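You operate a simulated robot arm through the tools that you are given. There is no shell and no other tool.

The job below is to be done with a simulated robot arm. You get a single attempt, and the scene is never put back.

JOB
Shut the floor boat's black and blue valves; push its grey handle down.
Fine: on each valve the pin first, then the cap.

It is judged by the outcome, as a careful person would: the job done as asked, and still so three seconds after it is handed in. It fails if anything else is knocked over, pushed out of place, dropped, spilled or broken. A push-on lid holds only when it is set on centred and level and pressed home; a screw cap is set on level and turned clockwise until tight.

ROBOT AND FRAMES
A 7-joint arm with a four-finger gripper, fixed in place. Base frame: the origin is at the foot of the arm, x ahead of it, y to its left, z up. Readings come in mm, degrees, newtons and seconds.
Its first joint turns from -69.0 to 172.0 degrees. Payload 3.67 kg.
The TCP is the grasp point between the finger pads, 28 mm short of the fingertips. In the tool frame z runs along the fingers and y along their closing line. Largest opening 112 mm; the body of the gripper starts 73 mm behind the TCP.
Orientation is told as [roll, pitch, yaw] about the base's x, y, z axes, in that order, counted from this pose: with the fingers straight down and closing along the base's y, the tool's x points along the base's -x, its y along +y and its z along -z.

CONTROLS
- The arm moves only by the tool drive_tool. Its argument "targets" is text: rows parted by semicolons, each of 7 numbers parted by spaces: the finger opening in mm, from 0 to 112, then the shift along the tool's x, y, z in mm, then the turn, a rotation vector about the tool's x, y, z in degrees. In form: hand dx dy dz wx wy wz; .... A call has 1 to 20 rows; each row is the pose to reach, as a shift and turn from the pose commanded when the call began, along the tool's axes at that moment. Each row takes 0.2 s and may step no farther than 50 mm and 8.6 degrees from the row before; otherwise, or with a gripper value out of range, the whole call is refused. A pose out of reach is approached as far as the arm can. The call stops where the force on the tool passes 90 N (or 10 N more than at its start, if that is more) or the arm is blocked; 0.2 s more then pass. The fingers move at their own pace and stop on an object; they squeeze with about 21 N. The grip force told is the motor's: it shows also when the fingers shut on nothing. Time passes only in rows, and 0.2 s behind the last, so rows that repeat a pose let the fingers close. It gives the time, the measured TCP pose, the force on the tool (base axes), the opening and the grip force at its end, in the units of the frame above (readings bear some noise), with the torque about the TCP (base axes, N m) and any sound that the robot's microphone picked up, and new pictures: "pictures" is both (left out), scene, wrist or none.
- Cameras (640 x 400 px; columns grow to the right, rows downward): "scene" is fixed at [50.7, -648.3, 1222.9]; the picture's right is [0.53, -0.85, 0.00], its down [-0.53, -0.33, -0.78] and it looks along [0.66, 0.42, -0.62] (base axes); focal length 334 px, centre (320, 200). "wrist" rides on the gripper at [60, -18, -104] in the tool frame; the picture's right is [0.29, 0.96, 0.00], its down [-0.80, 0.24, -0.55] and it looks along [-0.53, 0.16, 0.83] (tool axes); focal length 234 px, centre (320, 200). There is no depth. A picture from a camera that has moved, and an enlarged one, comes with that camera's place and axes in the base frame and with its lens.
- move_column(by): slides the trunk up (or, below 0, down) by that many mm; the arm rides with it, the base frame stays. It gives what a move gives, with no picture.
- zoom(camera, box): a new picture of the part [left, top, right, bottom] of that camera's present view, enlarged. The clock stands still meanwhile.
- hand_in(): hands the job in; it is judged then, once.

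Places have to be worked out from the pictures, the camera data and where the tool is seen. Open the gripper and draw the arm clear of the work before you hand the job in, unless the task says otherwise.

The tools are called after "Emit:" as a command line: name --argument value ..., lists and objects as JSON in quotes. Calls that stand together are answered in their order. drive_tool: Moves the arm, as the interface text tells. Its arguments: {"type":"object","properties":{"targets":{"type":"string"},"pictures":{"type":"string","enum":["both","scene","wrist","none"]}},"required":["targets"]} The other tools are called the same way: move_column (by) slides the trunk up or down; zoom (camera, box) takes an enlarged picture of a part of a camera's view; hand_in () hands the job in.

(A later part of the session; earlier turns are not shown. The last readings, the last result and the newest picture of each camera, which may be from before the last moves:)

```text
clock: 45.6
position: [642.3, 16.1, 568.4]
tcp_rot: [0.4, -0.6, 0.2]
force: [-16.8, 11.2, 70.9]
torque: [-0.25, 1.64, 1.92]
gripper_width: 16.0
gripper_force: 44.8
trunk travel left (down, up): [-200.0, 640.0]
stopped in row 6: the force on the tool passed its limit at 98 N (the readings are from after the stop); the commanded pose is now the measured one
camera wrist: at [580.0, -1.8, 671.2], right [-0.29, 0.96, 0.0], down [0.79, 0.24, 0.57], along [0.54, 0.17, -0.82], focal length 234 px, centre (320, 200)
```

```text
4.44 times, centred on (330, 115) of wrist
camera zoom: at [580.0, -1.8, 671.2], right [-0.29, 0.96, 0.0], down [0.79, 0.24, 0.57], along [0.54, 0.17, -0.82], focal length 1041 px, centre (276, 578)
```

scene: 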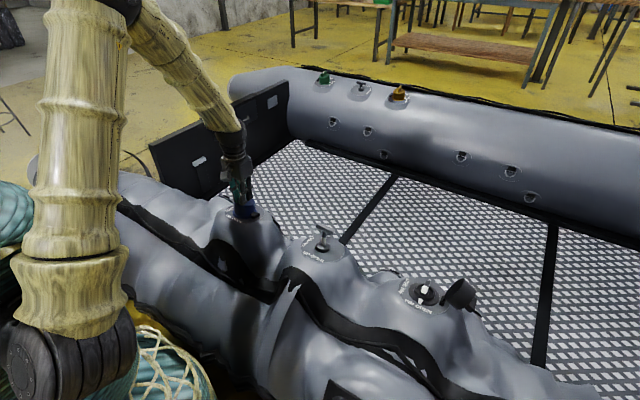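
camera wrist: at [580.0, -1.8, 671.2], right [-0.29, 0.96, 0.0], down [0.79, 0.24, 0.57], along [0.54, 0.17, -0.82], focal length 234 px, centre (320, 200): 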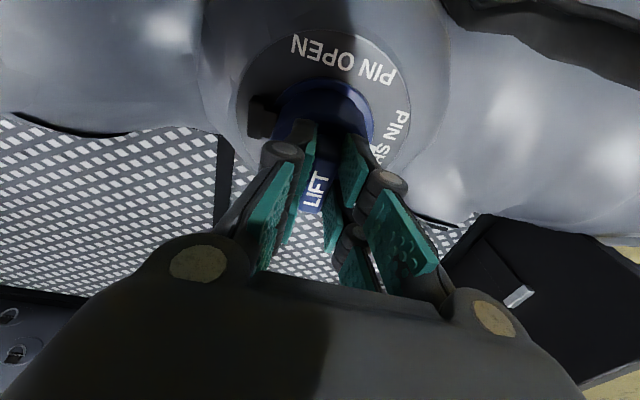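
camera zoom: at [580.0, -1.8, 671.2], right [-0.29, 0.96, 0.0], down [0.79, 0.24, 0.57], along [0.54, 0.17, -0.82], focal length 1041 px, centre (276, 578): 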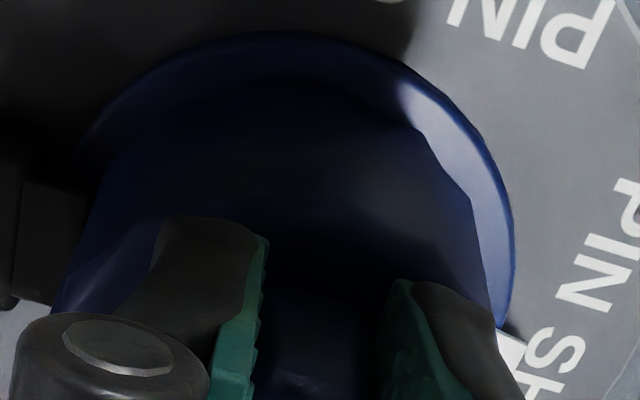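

It appears seated flush on the flange. I'll give one more firm, short press in place, then lift off and check that it stays.

Emit:
drive_tool --targets "20 0 0 1.5 0 0 0; 20 0 0 3 0 0 0; 20 0 0 3 0 0 0" --pictures "none"

Emit:
drive_tool --targets "26 0 0 -3 0 0 0; 30 0 0 -10 0 0 0; 34 0 0 -25 0 0 0; 34 0 0 -50 0 0 0; 34 0 0 -70 0 0 0; 34 0 0 -70 0 0 0" --pictures "both"

Emit:
zoom --camera "scene" --box '[215, 175, 295, 225]'

Emit:
zoom --camera "wrist" --box '[240, 40, 440, 200]'

```text
clock: 46.1
position: [643.2, 18.2, 568.9]
tcp_rot: [0.5, -0.9, 0.1]
force: [-14.7, 7.9, 57.5]
torque: [-0.45, 1.66, 2.0]
gripper_width: 16.2
gripper_force: 34.8
trunk travel left (down, up): [-200.0, 640.0]
stopped in row 2: the force on the tool passed its limit at 95 N (the readings are from after the stop); the commanded pose is now the measured one
```

```text
clock: 47.5
position: [640.6, 15.0, 634.6]
tcp_rot: [0.4, -0.5, -0.1]
force: [-0.5, -0.4, 0.1]
torque: [-0.02, 0.0, -0.03]
gripper_width: 34.0
gripper_force: 0.0
trunk travel left (down, up): [-200.0, 640.0]
camera wrist: at [581.1, -4.3, 738.1], right [-0.29, 0.96, 0.0], down [0.79, 0.24, 0.56], along [0.54, 0.17, -0.83], focal length 234 px, centre (320, 200)
```

scene: 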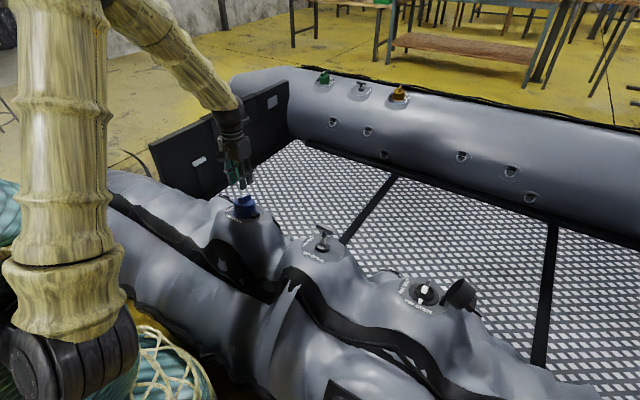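
wrist: 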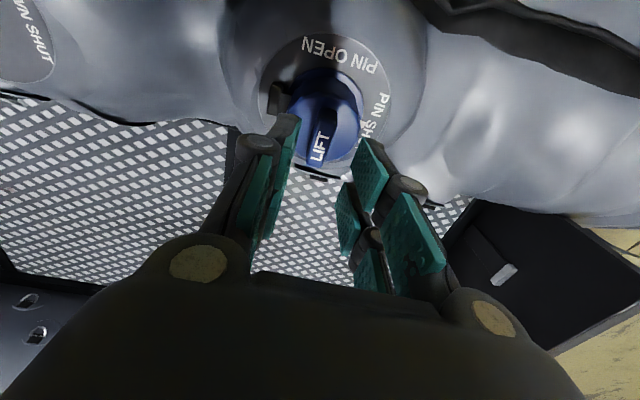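

```text
8.00 times, centred on (255, 200) of scene
camera zoom: at [50.7, -648.3, 1222.9], right [0.53, -0.85, 0.0], down [-0.53, -0.33, -0.78], along [0.66, 0.42, -0.62], focal length 2671 px, centre (840, 200)
```

zoom: 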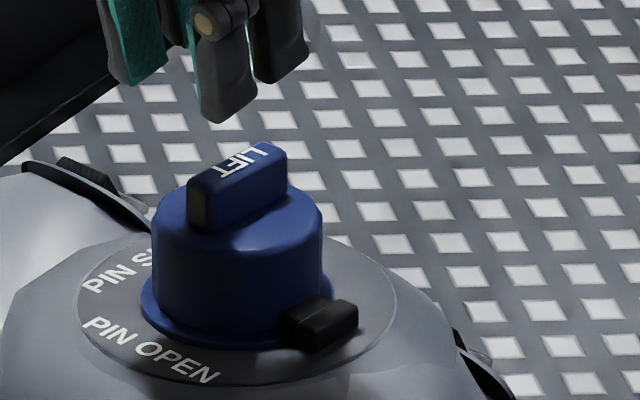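

```text
2.50 times, centred on (340, 120) of wrist
camera zoom: at [581.1, -4.3, 738.1], right [-0.29, 0.96, 0.0], down [0.79, 0.24, 0.56], along [0.54, 0.17, -0.83], focal length 585 px, centre (270, 400)
```

zoom: 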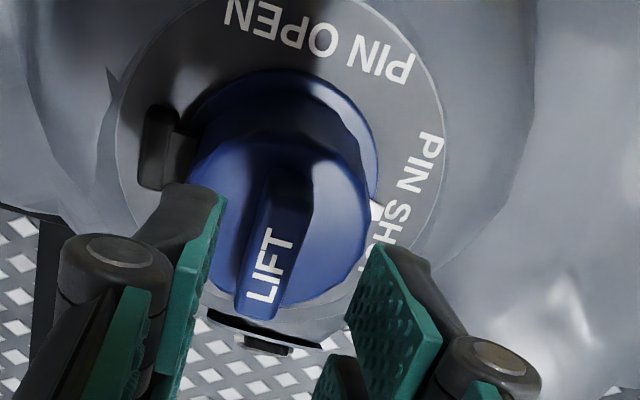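

The blue cap stays down on its own, level and flush, and its pointer still shows SHUT. Blue is done. Next is the grey handle: its T-bar runs along y at about (649, -290, 566), so I'll rise, cross over and turn to yaw 90 so that both closed prongs land along the bar.

Emit:
drive_tool --targets "10 0 0 -25 0.4 0.5 0; 0 0 0 -45 0.4 0.5 0; 0 0 0 -45 0.4 0.5 0" --pictures "none"

Emit:
drive_tool --targets "0 -0.8 -28 0 0 0 -8.2; 0 -1.6 -56 0 0 0 -16.4; 0 -2.4 -84 0 0 0 -24.6; 0 -3.2 -112 0 0 0 -32.8; 0 -4 -140 0 0 0 -41; 0 -4.8 -168 0 0 0 -49.2; 0 -5.6 -196 0 0 0 -57.4; 0 -6.4 -224 0 0 0 -65.6; 0 -7.2 -252 0 0 0 -73.8; 0 -8 -280 0 0 0 -82; 0 -8.4 -306 0 0 0 -90; 0 -8.4 -306 0 0 0 -90" --pictures "both"

Emit:
zoom --camera "scene" --box '[270, 180, 390, 270]'

```text
clock: 48.3
position: [641.2, 13.5, 680.4]
tcp_rot: [0.0, 0.0, -0.1]
force: [0.1, -0.2, 0.9]
torque: [-0.01, -0.04, 0.0]
gripper_width: 0.2
gripper_force: 21.0
trunk travel left (down, up): [-200.0, 640.0]
```

```text
clock: 50.9
position: [650.4, -291.4, 676.7]
tcp_rot: [0.0, 0.0, 90.0]
force: [0.0, -1.0, 0.3]
torque: [0.01, 0.03, -0.03]
gripper_width: 0.1
gripper_force: 21.3
trunk travel left (down, up): [-200.0, 640.0]
camera wrist: at [668.1, -351.3, 780.7], right [-0.96, -0.29, 0.0], down [-0.24, 0.8, 0.55], along [-0.16, 0.53, -0.83], focal length 234 px, centre (320, 200)
```

scene: 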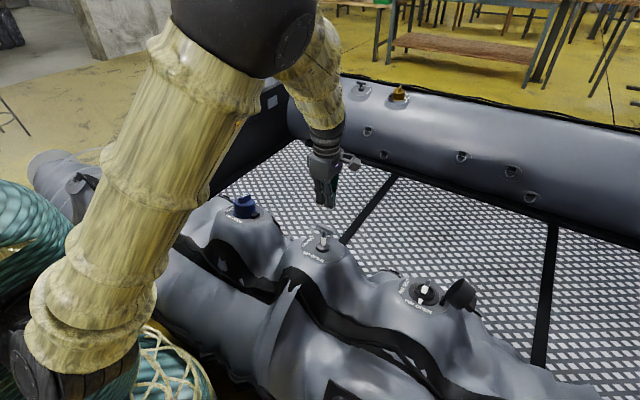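
wrist: 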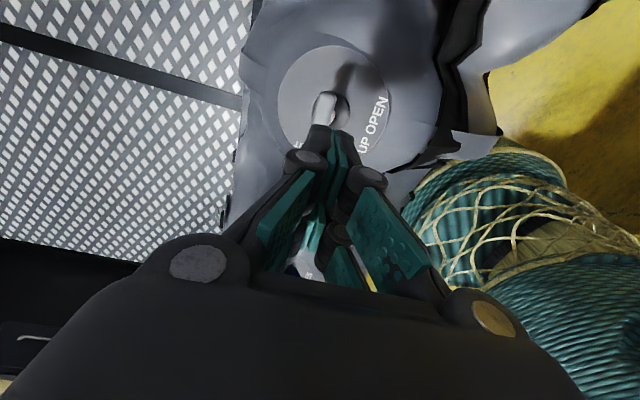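

```text
4.44 times, centred on (330, 225) of scene
camera zoom: at [50.7, -648.3, 1222.9], right [0.53, -0.85, 0.0], down [-0.53, -0.33, -0.78], along [0.66, 0.42, -0.62], focal length 1484 px, centre (276, 89)
```

zoom: 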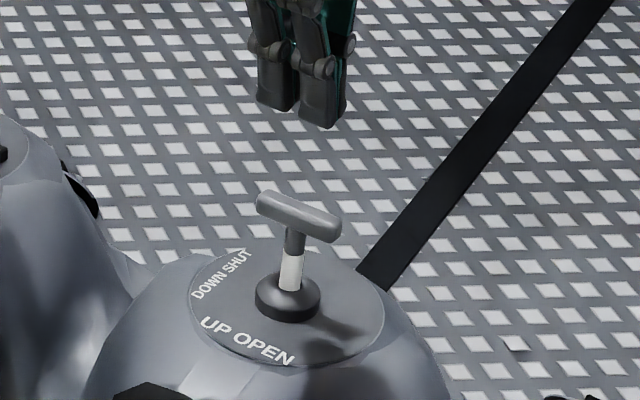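

The tool is above the handle at yaw 90. I'll enlarge the wrist view to check that the bar lies directly under the closed prongs.

Emit:
zoom --camera "wrist" --box '[260, 30, 420, 150]'

```text
3.33 times, centred on (340, 90) of wrist
camera zoom: at [668.1, -351.3, 780.7], right [-0.96, -0.29, 0.0], down [-0.24, 0.8, 0.55], along [-0.16, 0.53, -0.83], focal length 781 px, centre (253, 567)
```

zoom: 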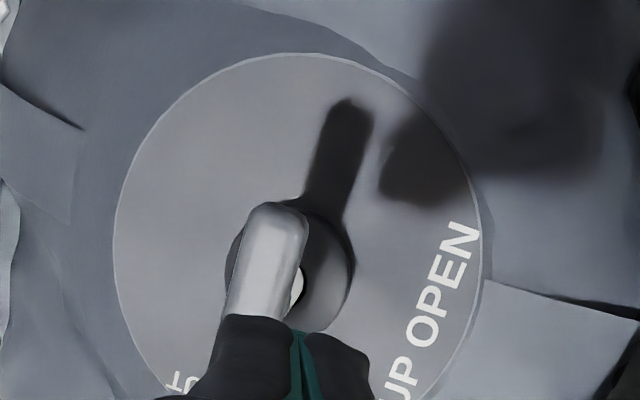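

The bar's centre is within a millimetre or two of the tool axis. I'll descend and push down in small steps, watching the force.

Emit:
drive_tool --targets "0 0 0 25 0 0 0; 0 0 0 50 0 0 0; 0 0 0 70 0 0 0; 0 0 0 76 0 0 0; 0 0 0 82 0 0 0; 0 0 0 88 0 0 0; 0 0 0 94 0 0 0; 0 0 0 100 0 0 0" --pictures "both"

Emit:
zoom --camera "scene" --box '[280, 190, 376, 262]'

```text
clock: 52.7
position: [652.0, -290.4, 578.3]
tcp_rot: [-0.1, -0.1, 90.0]
force: [-0.4, 0.8, -0.4]
torque: [-0.03, -0.01, 0.0]
gripper_width: 0.0
gripper_force: 21.0
trunk travel left (down, up): [-200.0, 640.0]
camera wrist: at [670.5, -351.4, 681.1], right [-0.96, -0.29, 0.0], down [-0.24, 0.8, 0.55], along [-0.16, 0.53, -0.83], focal length 234 px, centre (320, 200)
```

scene: 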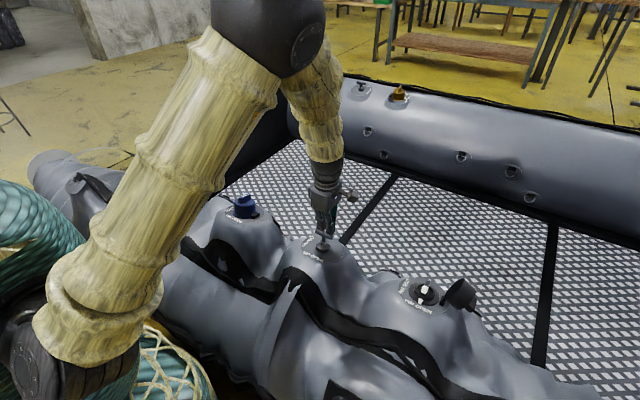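
wrist: 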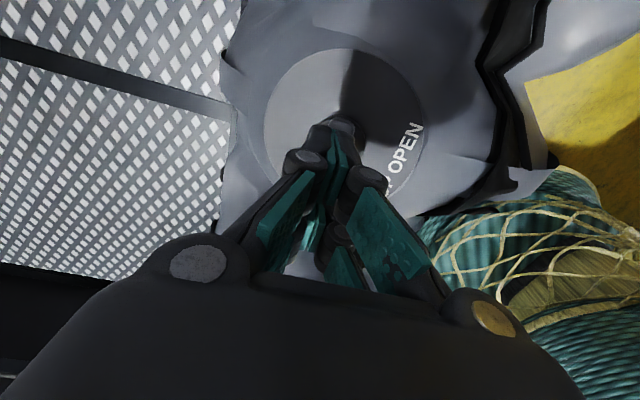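

```text
5.56 times, centred on (328, 226) of scene
camera zoom: at [50.7, -648.3, 1222.9], right [0.53, -0.85, 0.0], down [-0.53, -0.33, -0.78], along [0.66, 0.42, -0.62], focal length 1855 px, centre (276, 56)
```

zoom: 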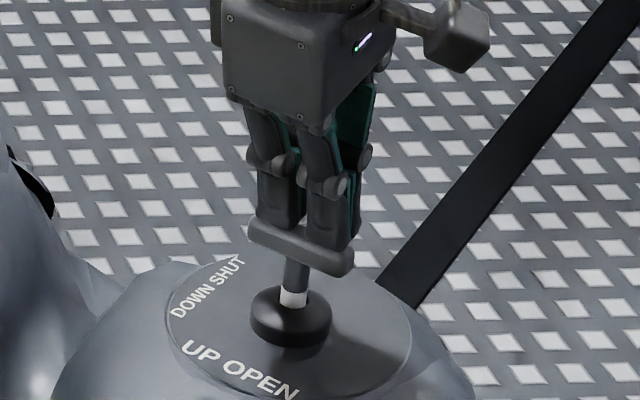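

The handle is moving: the white band has shrunk to roughly half. I'll keep pushing until it bottoms out.

Emit:
drive_tool --targets "0 0 0 4 0 0 0; 0 0 0 8 0 0 0; 0 0 0 12 0 0 0; 0 0 0 15 0 0 0; 0 0 0 18 0 0 0; 0 0 0 21 0 0 0; 0 0 0 24 0 0 0" --pictures "both"

Emit:
zoom --camera "scene" --box '[280, 190, 376, 262]'

```text
clock: 54.0
position: [653.6, -290.5, 567.8]
tcp_rot: [-0.8, 0.0, 90.0]
force: [-13.8, -5.1, 55.2]
torque: [-0.12, 0.73, 0.04]
gripper_width: 0.1
gripper_force: 20.7
trunk travel left (down, up): [-200.0, 640.0]
stopped in row 6: the force on the tool passed its limit at 96 N (the readings are from after the stop); the commanded pose is now the measured one
camera wrist: at [670.2, -350.6, 672.3], right [-0.96, -0.29, -0.01], down [-0.25, 0.8, 0.55], along [-0.15, 0.53, -0.84], focal length 234 px, centre (320, 200)
```

scene: 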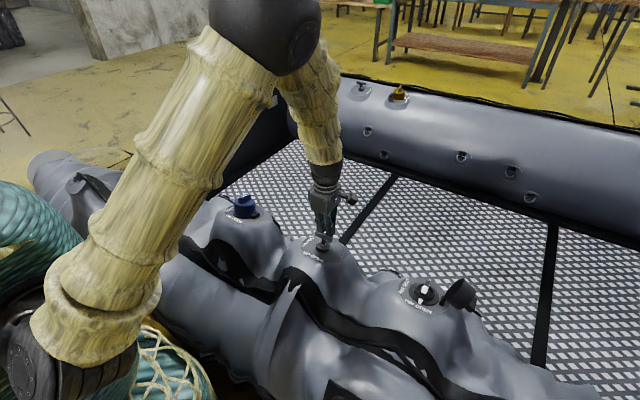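
wrist: 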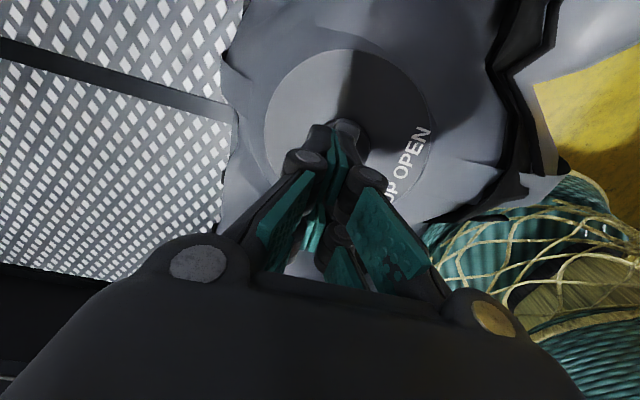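

```text
5.56 times, centred on (328, 226) of scene
camera zoom: at [50.7, -648.3, 1222.9], right [0.53, -0.85, 0.0], down [-0.53, -0.33, -0.78], along [0.66, 0.42, -0.62], focal length 1855 px, centre (276, 56)
```

zoom: 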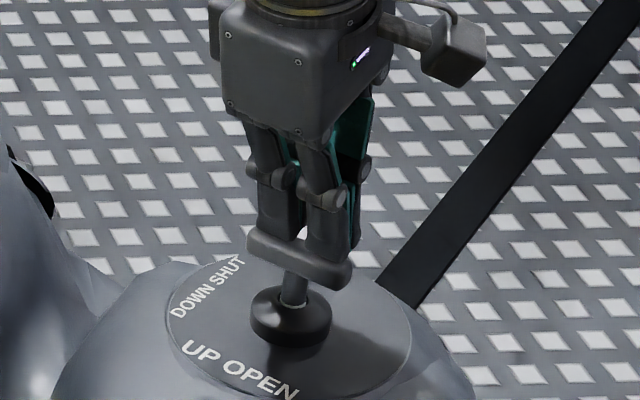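

The white band is fully hidden and the force hit the limit, so the handle is at its lower stop. I'll lift off and check that it stays down.

Emit:
drive_tool --targets "0 0 0 -5 -0.8 0 0; 0 0 0 -30 -0.8 0 0; 0 0 0 -70 -0.8 0 0; 0 0 0 -110 -0.8 0 0; 0 0 0 -110 -0.8 0 0" --pictures "both"

Emit:
zoom --camera "scene" --box '[280, 190, 376, 262]'

Emit:
zoom --camera "scene" --box '[215, 175, 295, 225]'

```text
clock: 55.2
position: [653.1, -290.3, 673.7]
tcp_rot: [0.4, 0.0, 90.0]
force: [0.0, -0.4, 0.3]
torque: [-0.03, -0.04, -0.01]
gripper_width: 0.0
gripper_force: 21.8
trunk travel left (down, up): [-200.0, 640.0]
camera wrist: at [672.3, -349.7, 776.3], right [-0.96, -0.29, 0.01], down [-0.24, 0.8, 0.56], along [-0.17, 0.53, -0.83], focal length 234 px, centre (320, 200)
```

scene: 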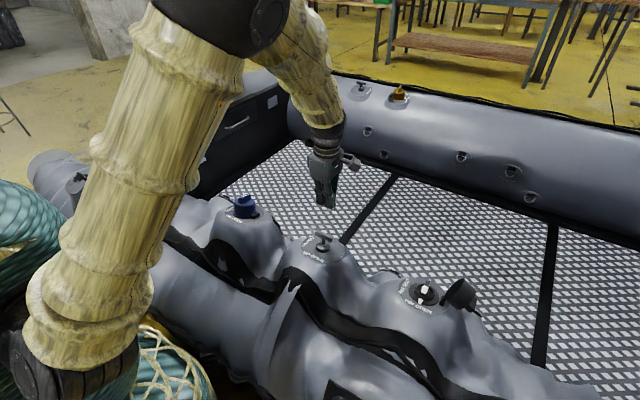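
wrist: 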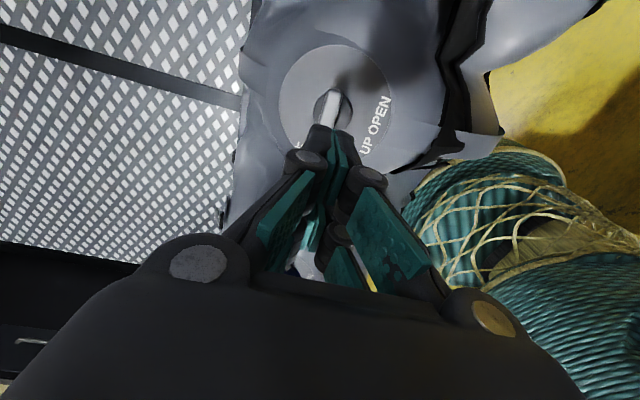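

```text
5.56 times, centred on (328, 226) of scene
camera zoom: at [50.7, -648.3, 1222.9], right [0.53, -0.85, 0.0], down [-0.53, -0.33, -0.78], along [0.66, 0.42, -0.62], focal length 1855 px, centre (276, 56)
```

zoom: 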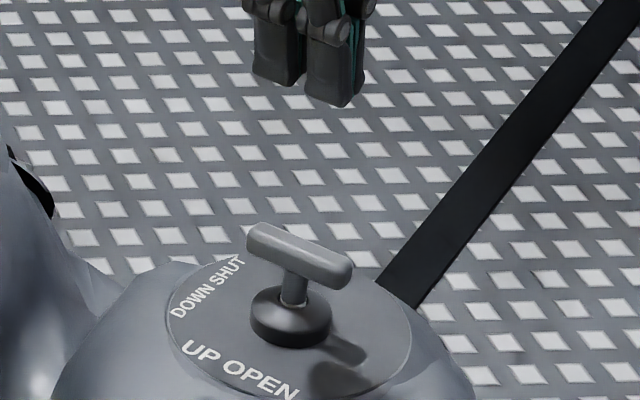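

```text
8.00 times, centred on (255, 200) of scene
camera zoom: at [50.7, -648.3, 1222.9], right [0.53, -0.85, 0.0], down [-0.53, -0.33, -0.78], along [0.66, 0.42, -0.62], focal length 2671 px, centre (840, 200)
```

zoom: 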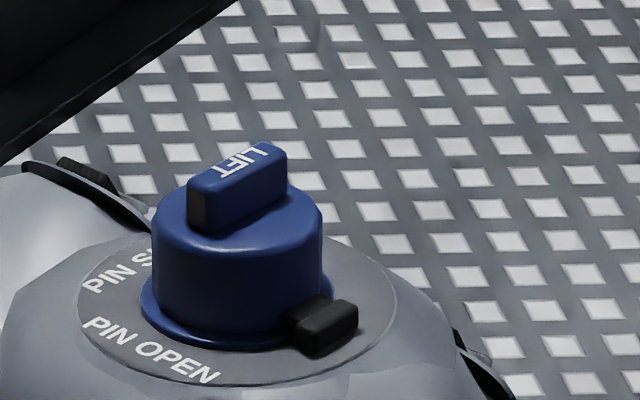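

The handle stays down and the blue cap stays seated. Now to the black valve, estimated at (637, -599, 495): I'll travel there at z≈675 with the fingers at 46 mm.

Emit:
drive_tool --targets "20 44 2 0 0.4 0 0; 46 88 4 0 0.4 0 0; 46 132 6 0 0.4 0 0; 46 176 8 0 0.4 0 0; 46 220 10 0 0.4 0 0; 46 264 12 0 0.4 0 0; 46 305 14 0 0.4 0 0; 46 305 14 0 0.4 0 0" --pictures "both"

```text
clock: 57.0
position: [639.8, -599.0, 674.5]
tcp_rot: [0.0, 0.1, 90.1]
force: [0.2, 0.1, 0.8]
torque: [0.04, -0.01, 0.0]
gripper_width: 46.0
gripper_force: 0.1
trunk travel left (down, up): [-200.0, 640.0]
camera wrist: at [657.7, -658.6, 776.9], right [-0.96, -0.29, 0.0], down [-0.24, 0.8, 0.55], along [-0.16, 0.53, -0.83], focal length 234 px, centre (320, 200)
```

scene: 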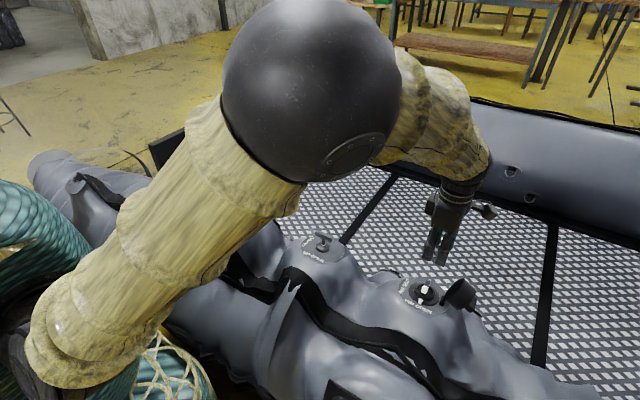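
wrist: 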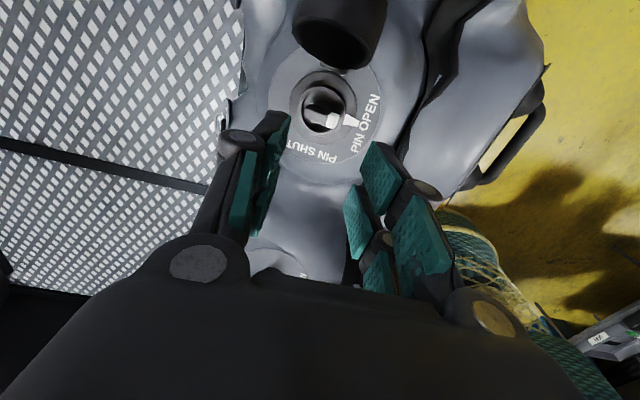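

The black valve is below the tool. In free air I'll test whether yaw 180 is reachable here.

Emit:
drive_tool --targets "46 0 0 0 0 0 -8.5; 46 0 0 0 0 0 -17; 46 0 0 0 0 0 -25.5; 46 0 0 0 0 0 -34; 46 0 0 0 0 0 -42.5; 46 0 0 0 0 0 -51; 46 0 0 0 0 0 -59.5; 46 0 0 0 0 0 -68; 46 0 0 0 0 0 -76.5; 46 0 0 0 0 0 -85; 46 0 0 0 0 0 -90; 46 0 0 0 0 0 -90" --pictures "both"

```text
clock: 59.6
position: [640.1, -596.6, 675.0]
tcp_rot: [0.1, 0.0, -180.0]
force: [-0.2, 0.5, -0.1]
torque: [0.02, 0.0, 0.02]
gripper_width: 45.7
gripper_force: 0.0
trunk travel left (down, up): [-200.0, 640.0]
camera wrist: at [699.9, -577.9, 777.3], right [0.29, -0.96, 0.0], down [-0.8, -0.24, 0.55], along [-0.53, -0.16, -0.83], focal length 234 px, centre (320, 200)
```

scene: 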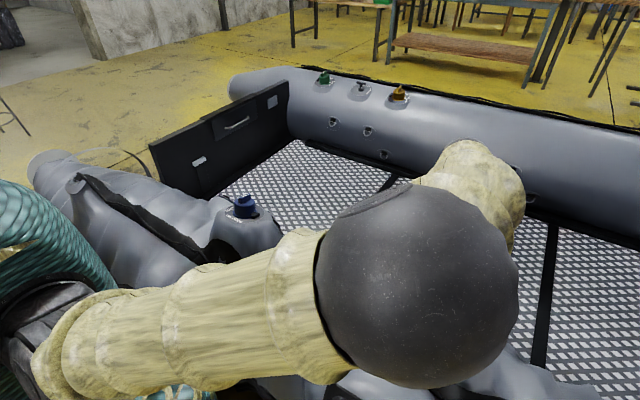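
wrist: 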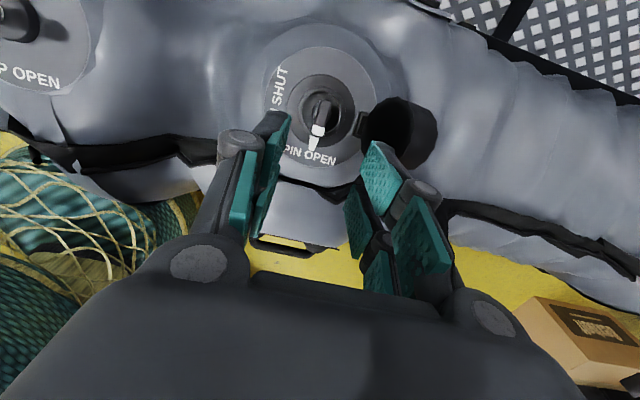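

Yaw 180 is reachable here too; the elbow swings in front of the scene camera but stays high. I'll measure the offset from the wrist view.

Emit:
zoom --camera "wrist" --box '[240, 40, 400, 160]'

```text
3.33 times, centred on (320, 100) of wrist
camera zoom: at [699.9, -577.9, 777.3], right [0.29, -0.96, 0.0], down [-0.8, -0.24, 0.55], along [-0.53, -0.16, -0.83], focal length 781 px, centre (320, 533)
```

zoom: 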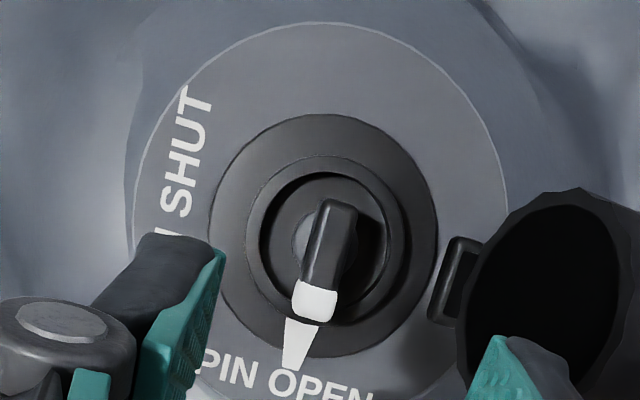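

The bar centre is within about 2 mm of the tool axis here. I'll shift (+2, -1.3) and go down to z≈560 for a check.

Emit:
drive_tool --targets "46 2 1.3 30 0 0 0; 46 2 1.3 60 0 0 0; 46 2 1.3 90 0 0 0; 46 2 1.3 114 0 0 0; 46 2 1.3 114 0 0 0" --pictures "both"

Emit:
zoom --camera "wrist" --box '[240, 60, 400, 180]'

```text
clock: 60.8
position: [643.1, -597.8, 558.3]
tcp_rot: [0.0, 0.0, 180.0]
force: [0.2, 0.7, 0.7]
torque: [0.0, 0.01, -0.01]
gripper_width: 46.1
gripper_force: 0.1
trunk travel left (down, up): [-200.0, 640.0]
camera wrist: at [703.0, -580.4, 662.1], right [0.29, -0.96, 0.0], down [-0.8, -0.24, 0.55], along [-0.53, -0.16, -0.83], focal length 234 px, centre (320, 200)
```

scene: 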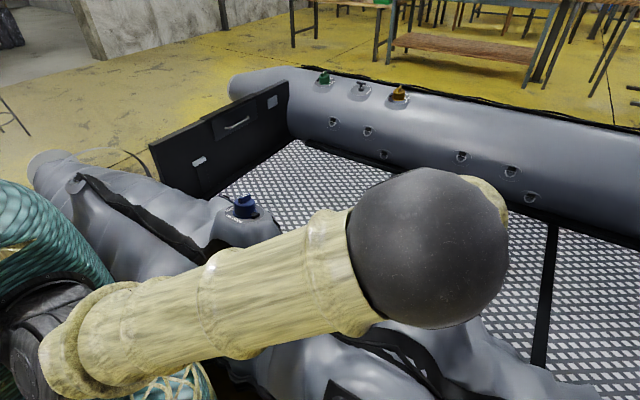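
wrist: 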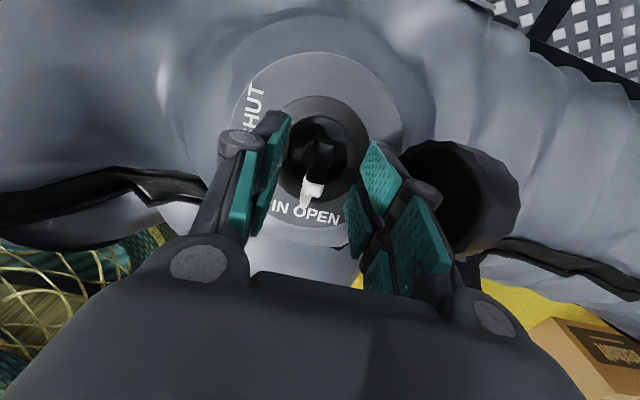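

```text
3.33 times, centred on (320, 120) of wrist
camera zoom: at [703.0, -580.4, 662.1], right [0.29, -0.96, 0.0], down [-0.8, -0.24, 0.55], along [-0.53, -0.16, -0.83], focal length 781 px, centre (320, 467)
```

zoom: 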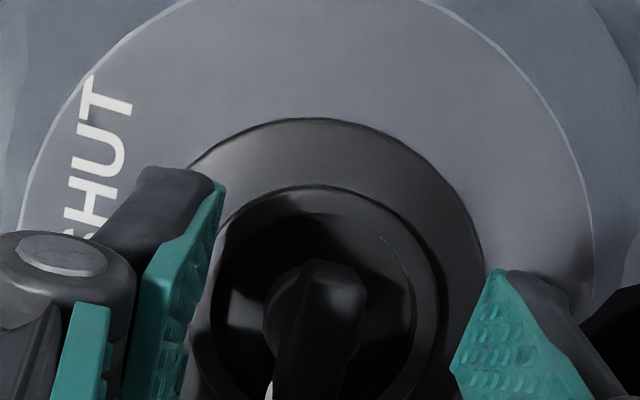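

Well centred. I'll descend to z≈544, close on the bar and check the side load.

Emit:
drive_tool --targets "46 0 0 7 0 0 0; 46 0 0 14 0 0 0; 25 0 0 14 0 0 0; 8 0 0 14 0 0 0; 5 0 0 14 0 0 0; 5 0 0 14 0 0 0" --pictures "wrist"

Emit:
zoom --camera "wrist" --box '[240, 60, 400, 180]'

```text
clock: 62.2
position: [642.2, -598.9, 545.1]
tcp_rot: [0.0, 0.0, 179.9]
force: [1.8, -4.9, 1.7]
torque: [-0.16, 0.17, 0.03]
gripper_width: 11.8
gripper_force: 44.6
trunk travel left (down, up): [-200.0, 640.0]
camera wrist: at [701.5, -580.2, 648.6], right [0.29, -0.96, 0.0], down [-0.8, -0.24, 0.55], along [-0.53, -0.16, -0.83], focal length 234 px, centre (320, 200)
```

wrist: 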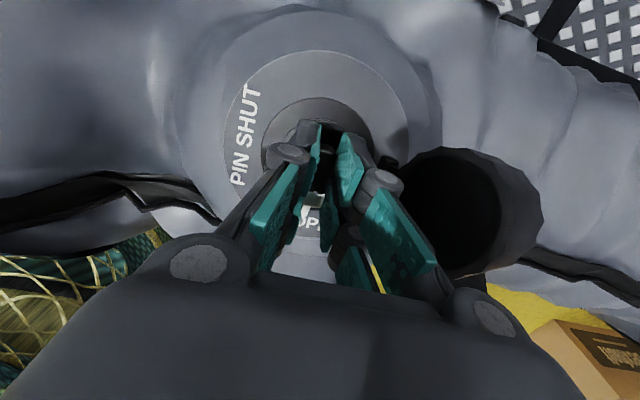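

```text
3.33 times, centred on (320, 120) of wrist
camera zoom: at [701.5, -580.2, 648.6], right [0.29, -0.96, 0.0], down [-0.8, -0.24, 0.55], along [-0.53, -0.16, -0.83], focal length 781 px, centre (320, 467)
```

zoom: 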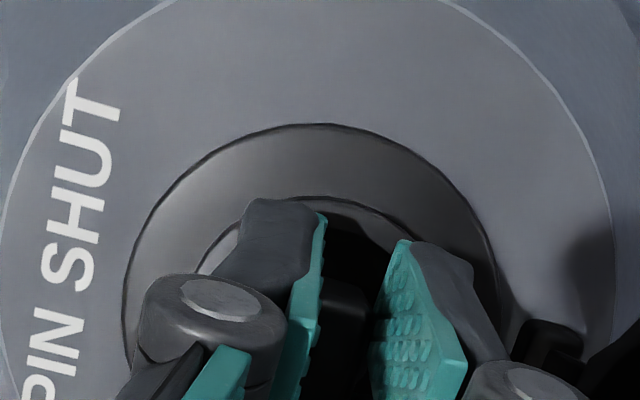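

It's gripped (11.8 mm, 5 N side load). I'll turn clockwise 48° first.

Emit:
drive_tool --targets "5 0 0.5 0 0 0 8; 5 0 0.5 0 0 0 16; 5 0 0.5 0 0 0 24; 5 0 0.5 0 0 0 32; 5 0 0.5 0 0 0 40; 5 0 0.5 0 0 0 48" --pictures "both"

Emit:
zoom --camera "wrist" --box '[220, 40, 420, 190]'

```text
clock: 63.6
position: [640.8, -597.9, 545.9]
tcp_rot: [0.0, 0.0, 131.8]
force: [10.6, 21.5, -9.8]
torque: [-0.94, -0.63, 0.31]
gripper_width: 13.8
gripper_force: 45.1
trunk travel left (down, up): [-200.0, 640.0]
camera wrist: at [695.3, -630.4, 648.4], right [-0.52, -0.85, 0.0], down [-0.71, 0.43, 0.55], along [-0.47, 0.29, -0.83], focal length 234 px, centre (320, 200)
```

scene: 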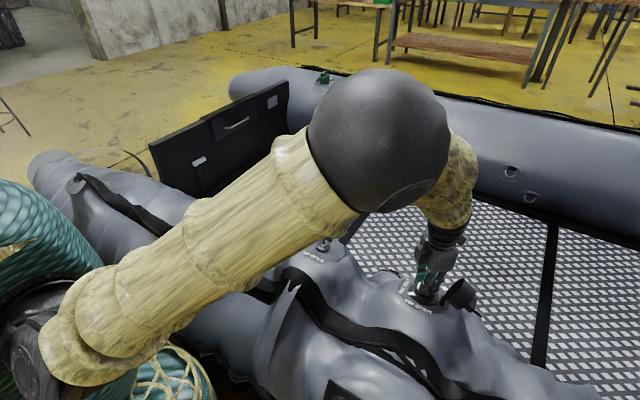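
wrist: 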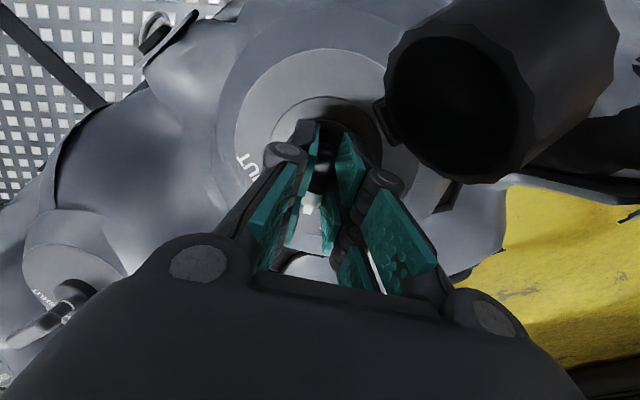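

```text
2.67 times, centred on (320, 115) of wrist
camera zoom: at [695.3, -630.4, 648.4], right [-0.52, -0.85, 0.0], down [-0.71, 0.43, 0.55], along [-0.47, 0.29, -0.83], focal length 624 px, centre (320, 427)
```

zoom: 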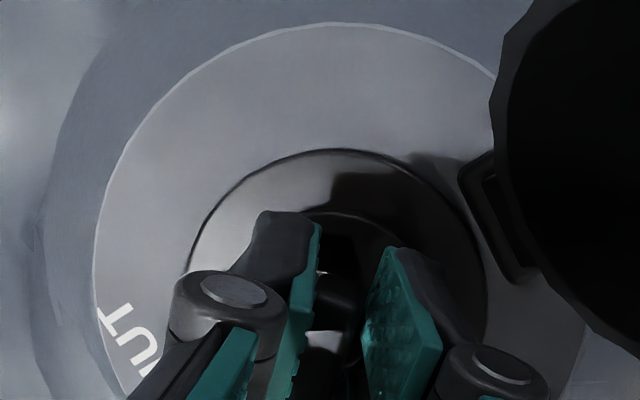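

Turning well, with a slight one-sided load, so I'll shift 1 mm along the closing line and turn on to the stop.

Emit:
drive_tool --targets "5 0 -1 0 0 0 8; 5 0 -1 0 0 0 16; 5 0 -1.2 0 0 0 24; 5 0 -1.4 0 0 0 32; 5 0 -1.4 0 0 0 40; 5 0 -1.4 0 0 0 44; 5 0 -1.4 0 0 0 44" --pictures "both"

Emit:
drive_tool --targets "5 0 0 0 0 0 2; 5 0 0 0 0 0 4; 5 0 0 0 0 0 4" --pictures "none"

```text
clock: 65.2
position: [642.3, -598.4, 545.7]
tcp_rot: [0.0, 0.1, 87.9]
force: [6.2, -5.1, 11.6]
torque: [-0.42, 0.42, 1.65]
gripper_width: 14.9
gripper_force: 45.0
trunk travel left (down, up): [-200.0, 640.0]
camera wrist: at [658.2, -658.6, 649.3], right [-0.97, -0.25, 0.0], down [-0.21, 0.81, 0.55], along [-0.14, 0.53, -0.83], focal length 234 px, centre (320, 200)
```

scene: 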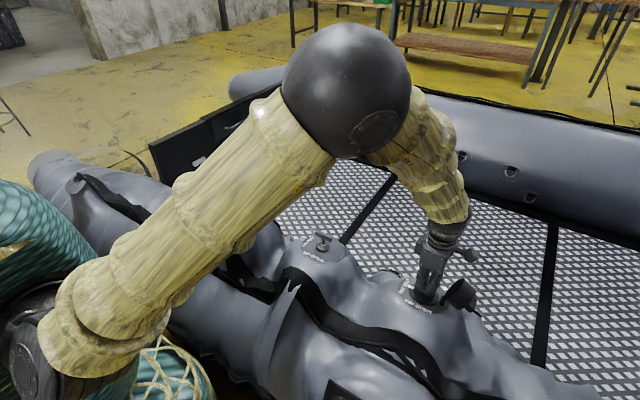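
wrist: 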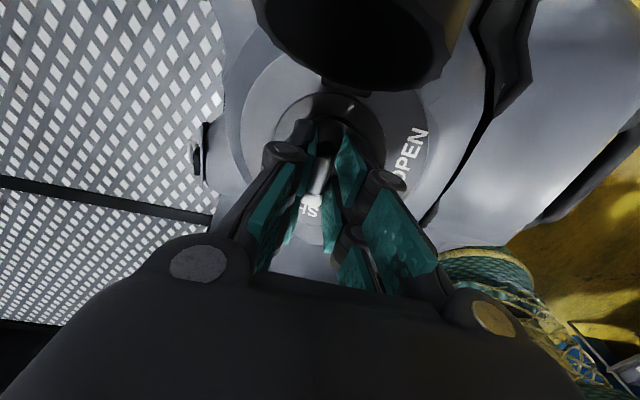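

```text
clock: 66.0
position: [643.2, -597.9, 546.0]
tcp_rot: [-0.1, 0.1, 83.9]
force: [5.0, -11.5, 16.4]
torque: [-0.14, 0.37, 1.53]
gripper_width: 17.3
gripper_force: 44.7
trunk travel left (down, up): [-200.0, 640.0]
```

Torque rose to about 1.6 N·m with the jaws starting to spread, so the pin is at its SHUT stop. I'll ease back, open, rise and verify.

Emit:
drive_tool --targets "5 0 0 0 0 0 -5; 25 0 0 0 0 0 -6; 40 0 0 0 0 0 -6; 40 0 0 -20 0 0 -6; 40 0 0 -50 0 0 -6; 40 0 0 -90 0 0 -6; 40 0 0 -90 0 0 -6" --pictures "both"

Emit:
zoom --camera "wrist" --box '[220, 20, 420, 180]'

Emit:
zoom --camera "scene" --box '[390, 260, 486, 320]'

```text
clock: 67.6
position: [642.6, -595.4, 636.2]
tcp_rot: [0.0, 0.0, 90.0]
force: [-0.3, 0.2, 0.0]
torque: [0.01, -0.01, -0.03]
gripper_width: 40.1
gripper_force: 0.1
trunk travel left (down, up): [-200.0, 640.0]
camera wrist: at [660.4, -655.6, 739.6], right [-0.96, -0.29, 0.0], down [-0.24, 0.8, 0.55], along [-0.16, 0.53, -0.83], focal length 234 px, centre (320, 200)
```

scene: 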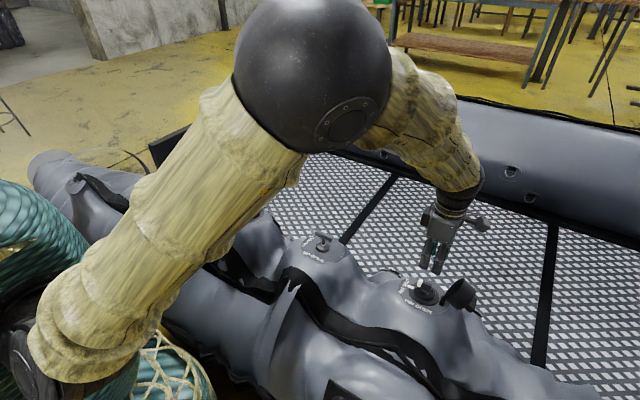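
wrist: 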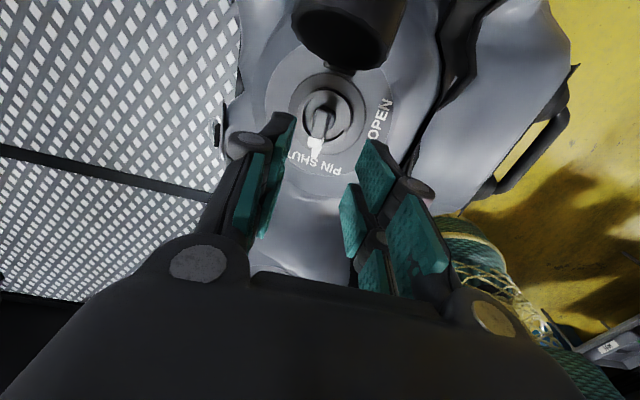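

```text
2.50 times, centred on (320, 100) of wrist
camera zoom: at [660.4, -655.6, 739.6], right [-0.96, -0.29, 0.0], down [-0.24, 0.8, 0.55], along [-0.16, 0.53, -0.83], focal length 585 px, centre (320, 450)
```

zoom: 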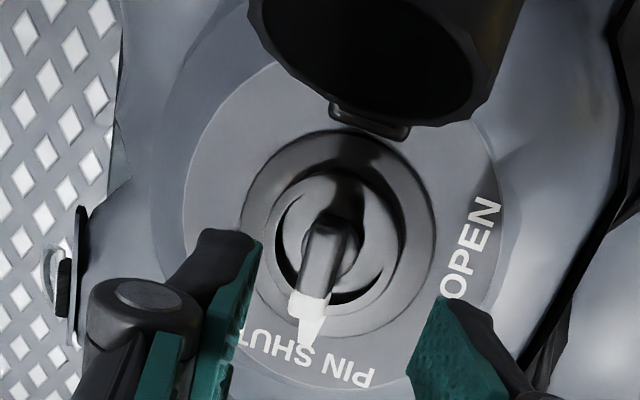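

```text
6.67 times, centred on (438, 290) of scene
camera zoom: at [50.7, -648.3, 1222.9], right [0.53, -0.85, 0.0], down [-0.53, -0.33, -0.78], along [0.66, 0.42, -0.62], focal length 2226 px, centre (-467, -400)
```

zoom: 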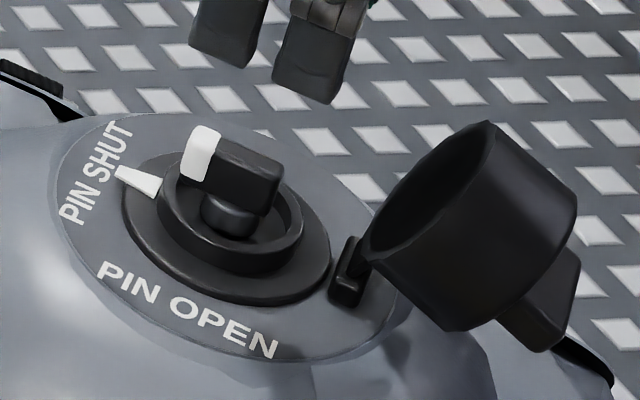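

The black pin is at PIN SHUT. Before sweeping its cap I want the height of this valve relative to the blue one, so I'll take close-ups of the flange and the open cap.

Emit:
zoom --camera "scene" --box '[398, 266, 446, 310]'

Emit:
zoom --camera "scene" --box '[436, 270, 484, 320]'

Emit:
zoom --camera "wrist" --box '[260, 0, 420, 120]'

```text
9.09 times, centred on (422, 288) of scene
camera zoom: at [50.7, -648.3, 1222.9], right [0.53, -0.85, 0.0], down [-0.53, -0.33, -0.78], along [0.66, 0.42, -0.62], focal length 3036 px, centre (-607, -600)
```

zoom: 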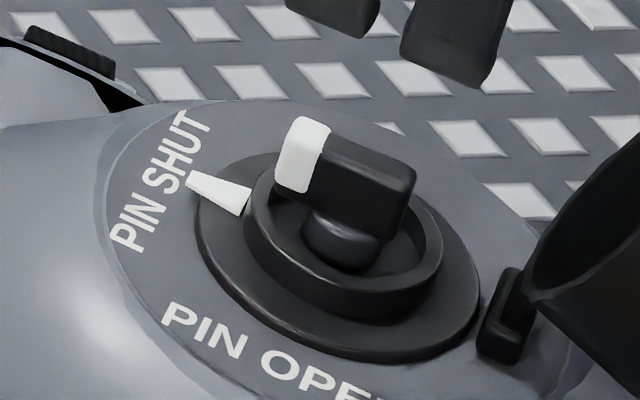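

```text
8.00 times, centred on (460, 295) of scene
camera zoom: at [50.7, -648.3, 1222.9], right [0.53, -0.85, 0.0], down [-0.53, -0.33, -0.78], along [0.66, 0.42, -0.62], focal length 2671 px, centre (-800, -560)
```

zoom: 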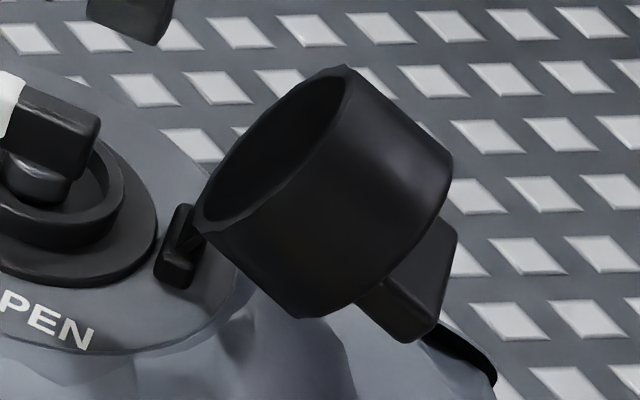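

```text
3.33 times, centred on (340, 60) of wrist
camera zoom: at [660.4, -655.6, 739.6], right [-0.96, -0.29, 0.0], down [-0.24, 0.8, 0.55], along [-0.16, 0.53, -0.83], focal length 781 px, centre (253, 667)
```

zoom: 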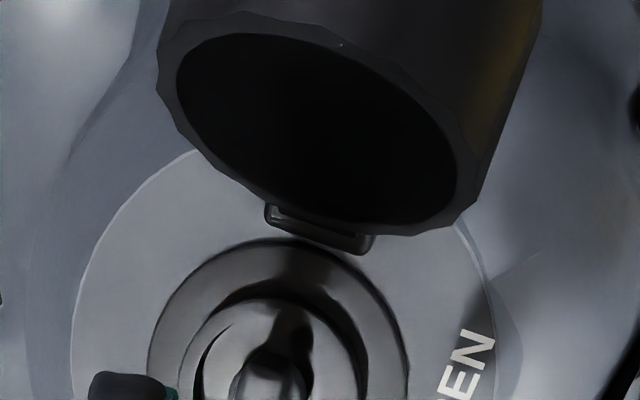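

This valve is about 5 mm higher than the blue one, otherwise the same. Starting behind its cap is close to the reach limit, so I'll start with closed fingers (tool axis nearer) and open them to 34 mm mid-sweep. First I'll turn to yaw 0 and rise.

Emit:
drive_tool --targets "20 0 0 -10 0 0 8.4; 0 0 0 -20 0 0 16.8; 0 0 0 -25 0 0 25.2; 0 0 0 -25 0 0 33.6; 0 0 0 -25 0 0 42; 0 0 0 -25 0 0 50.4; 0 0 0 -25 0 0 58.8; 0 0 0 -25 0 0 67.2; 0 0 0 -25 0 0 75.6; 0 0 0 -25 0 0 84; 0 0 0 -25 0 0 90; 0 0 0 -25 0 0 90" --pictures "both"

```text
clock: 70.2
position: [642.4, -597.5, 659.5]
tcp_rot: [-0.1, 0.0, 0.0]
force: [0.1, -0.8, -0.3]
torque: [0.01, 0.02, 0.01]
gripper_width: 0.2
gripper_force: 20.5
trunk travel left (down, up): [-200.0, 640.0]
camera wrist: at [582.2, -615.1, 763.3], right [-0.29, 0.96, 0.0], down [0.8, 0.24, 0.55], along [0.53, 0.16, -0.83], focal length 234 px, centre (320, 200)
```

scene: 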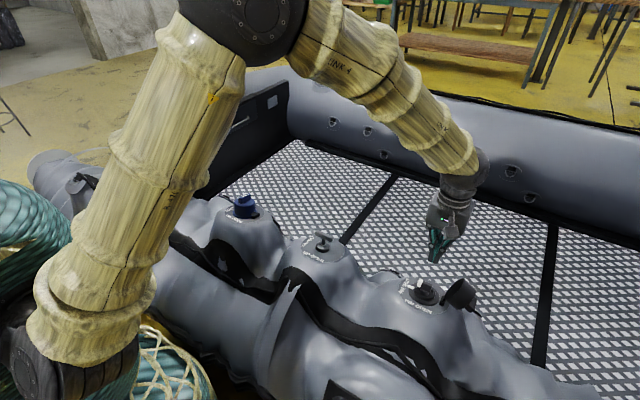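
wrist: 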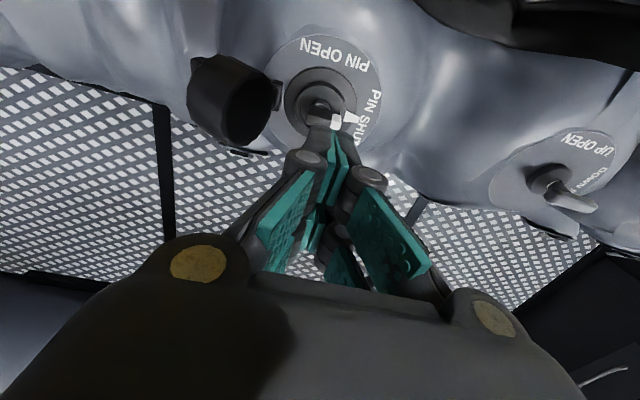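

Yaw 0 with plenty of bend left in the arm. I'll go over the cap to its far side (y≈-725) and descend part way to check reach and clearance.

Emit:
drive_tool --targets "0 2 -42 0 0 0 0; 0 2 -85 0 0 0 0; 0 2 -127 0 0 0 0; 0 2 -127 25 0 0 0; 0 2 -127 50 0 0 0; 0 2 -127 50 0 0 0" --pictures "both"

Emit:
zoom --camera "scene" --box '[400, 240, 512, 325]'

Emit:
zoom --camera "wrist" --box '[260, 60, 460, 220]'

```text
clock: 71.6
position: [639.7, -724.3, 608.7]
tcp_rot: [-0.1, -0.1, 0.0]
force: [-0.1, -0.7, -0.4]
torque: [0.0, 0.04, -0.03]
gripper_width: 0.2
gripper_force: 20.7
trunk travel left (down, up): [-200.0, 640.0]
camera wrist: at [580.3, -741.9, 711.3], right [-0.29, 0.96, 0.0], down [0.8, 0.24, 0.55], along [0.53, 0.16, -0.83], focal length 234 px, centre (320, 200)
```

scene: 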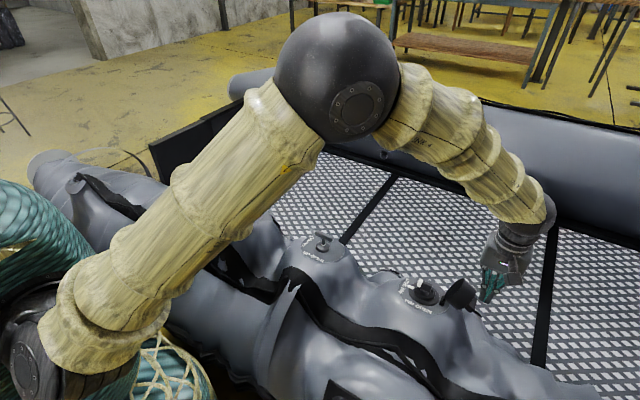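
wrist: 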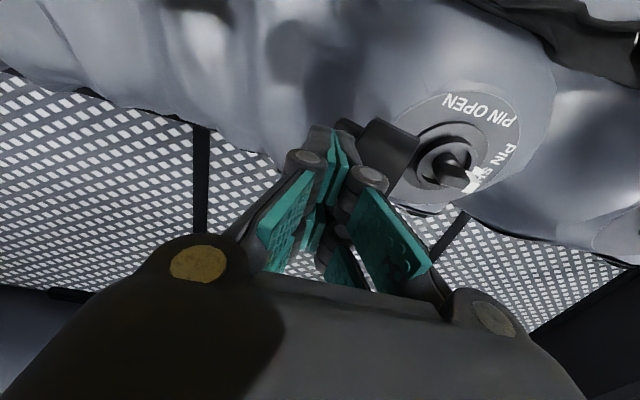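

```text
4.71 times, centred on (456, 282) of scene
camera zoom: at [50.7, -648.3, 1222.9], right [0.53, -0.85, 0.0], down [-0.53, -0.33, -0.78], along [0.66, 0.42, -0.62], focal length 1571 px, centre (-320, -188)
```

zoom: 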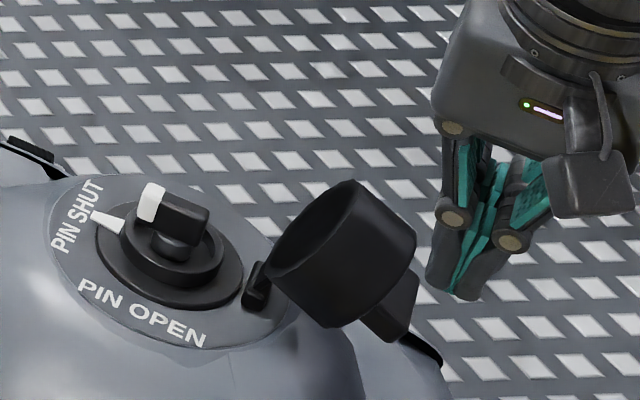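

```text
2.50 times, centred on (360, 140) of wrist
camera zoom: at [580.3, -741.9, 711.3], right [-0.29, 0.96, 0.0], down [0.8, 0.24, 0.55], along [0.53, 0.16, -0.83], focal length 585 px, centre (220, 350)
```

zoom: 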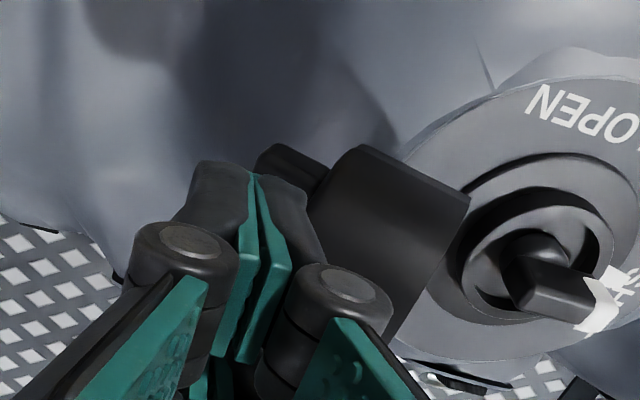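

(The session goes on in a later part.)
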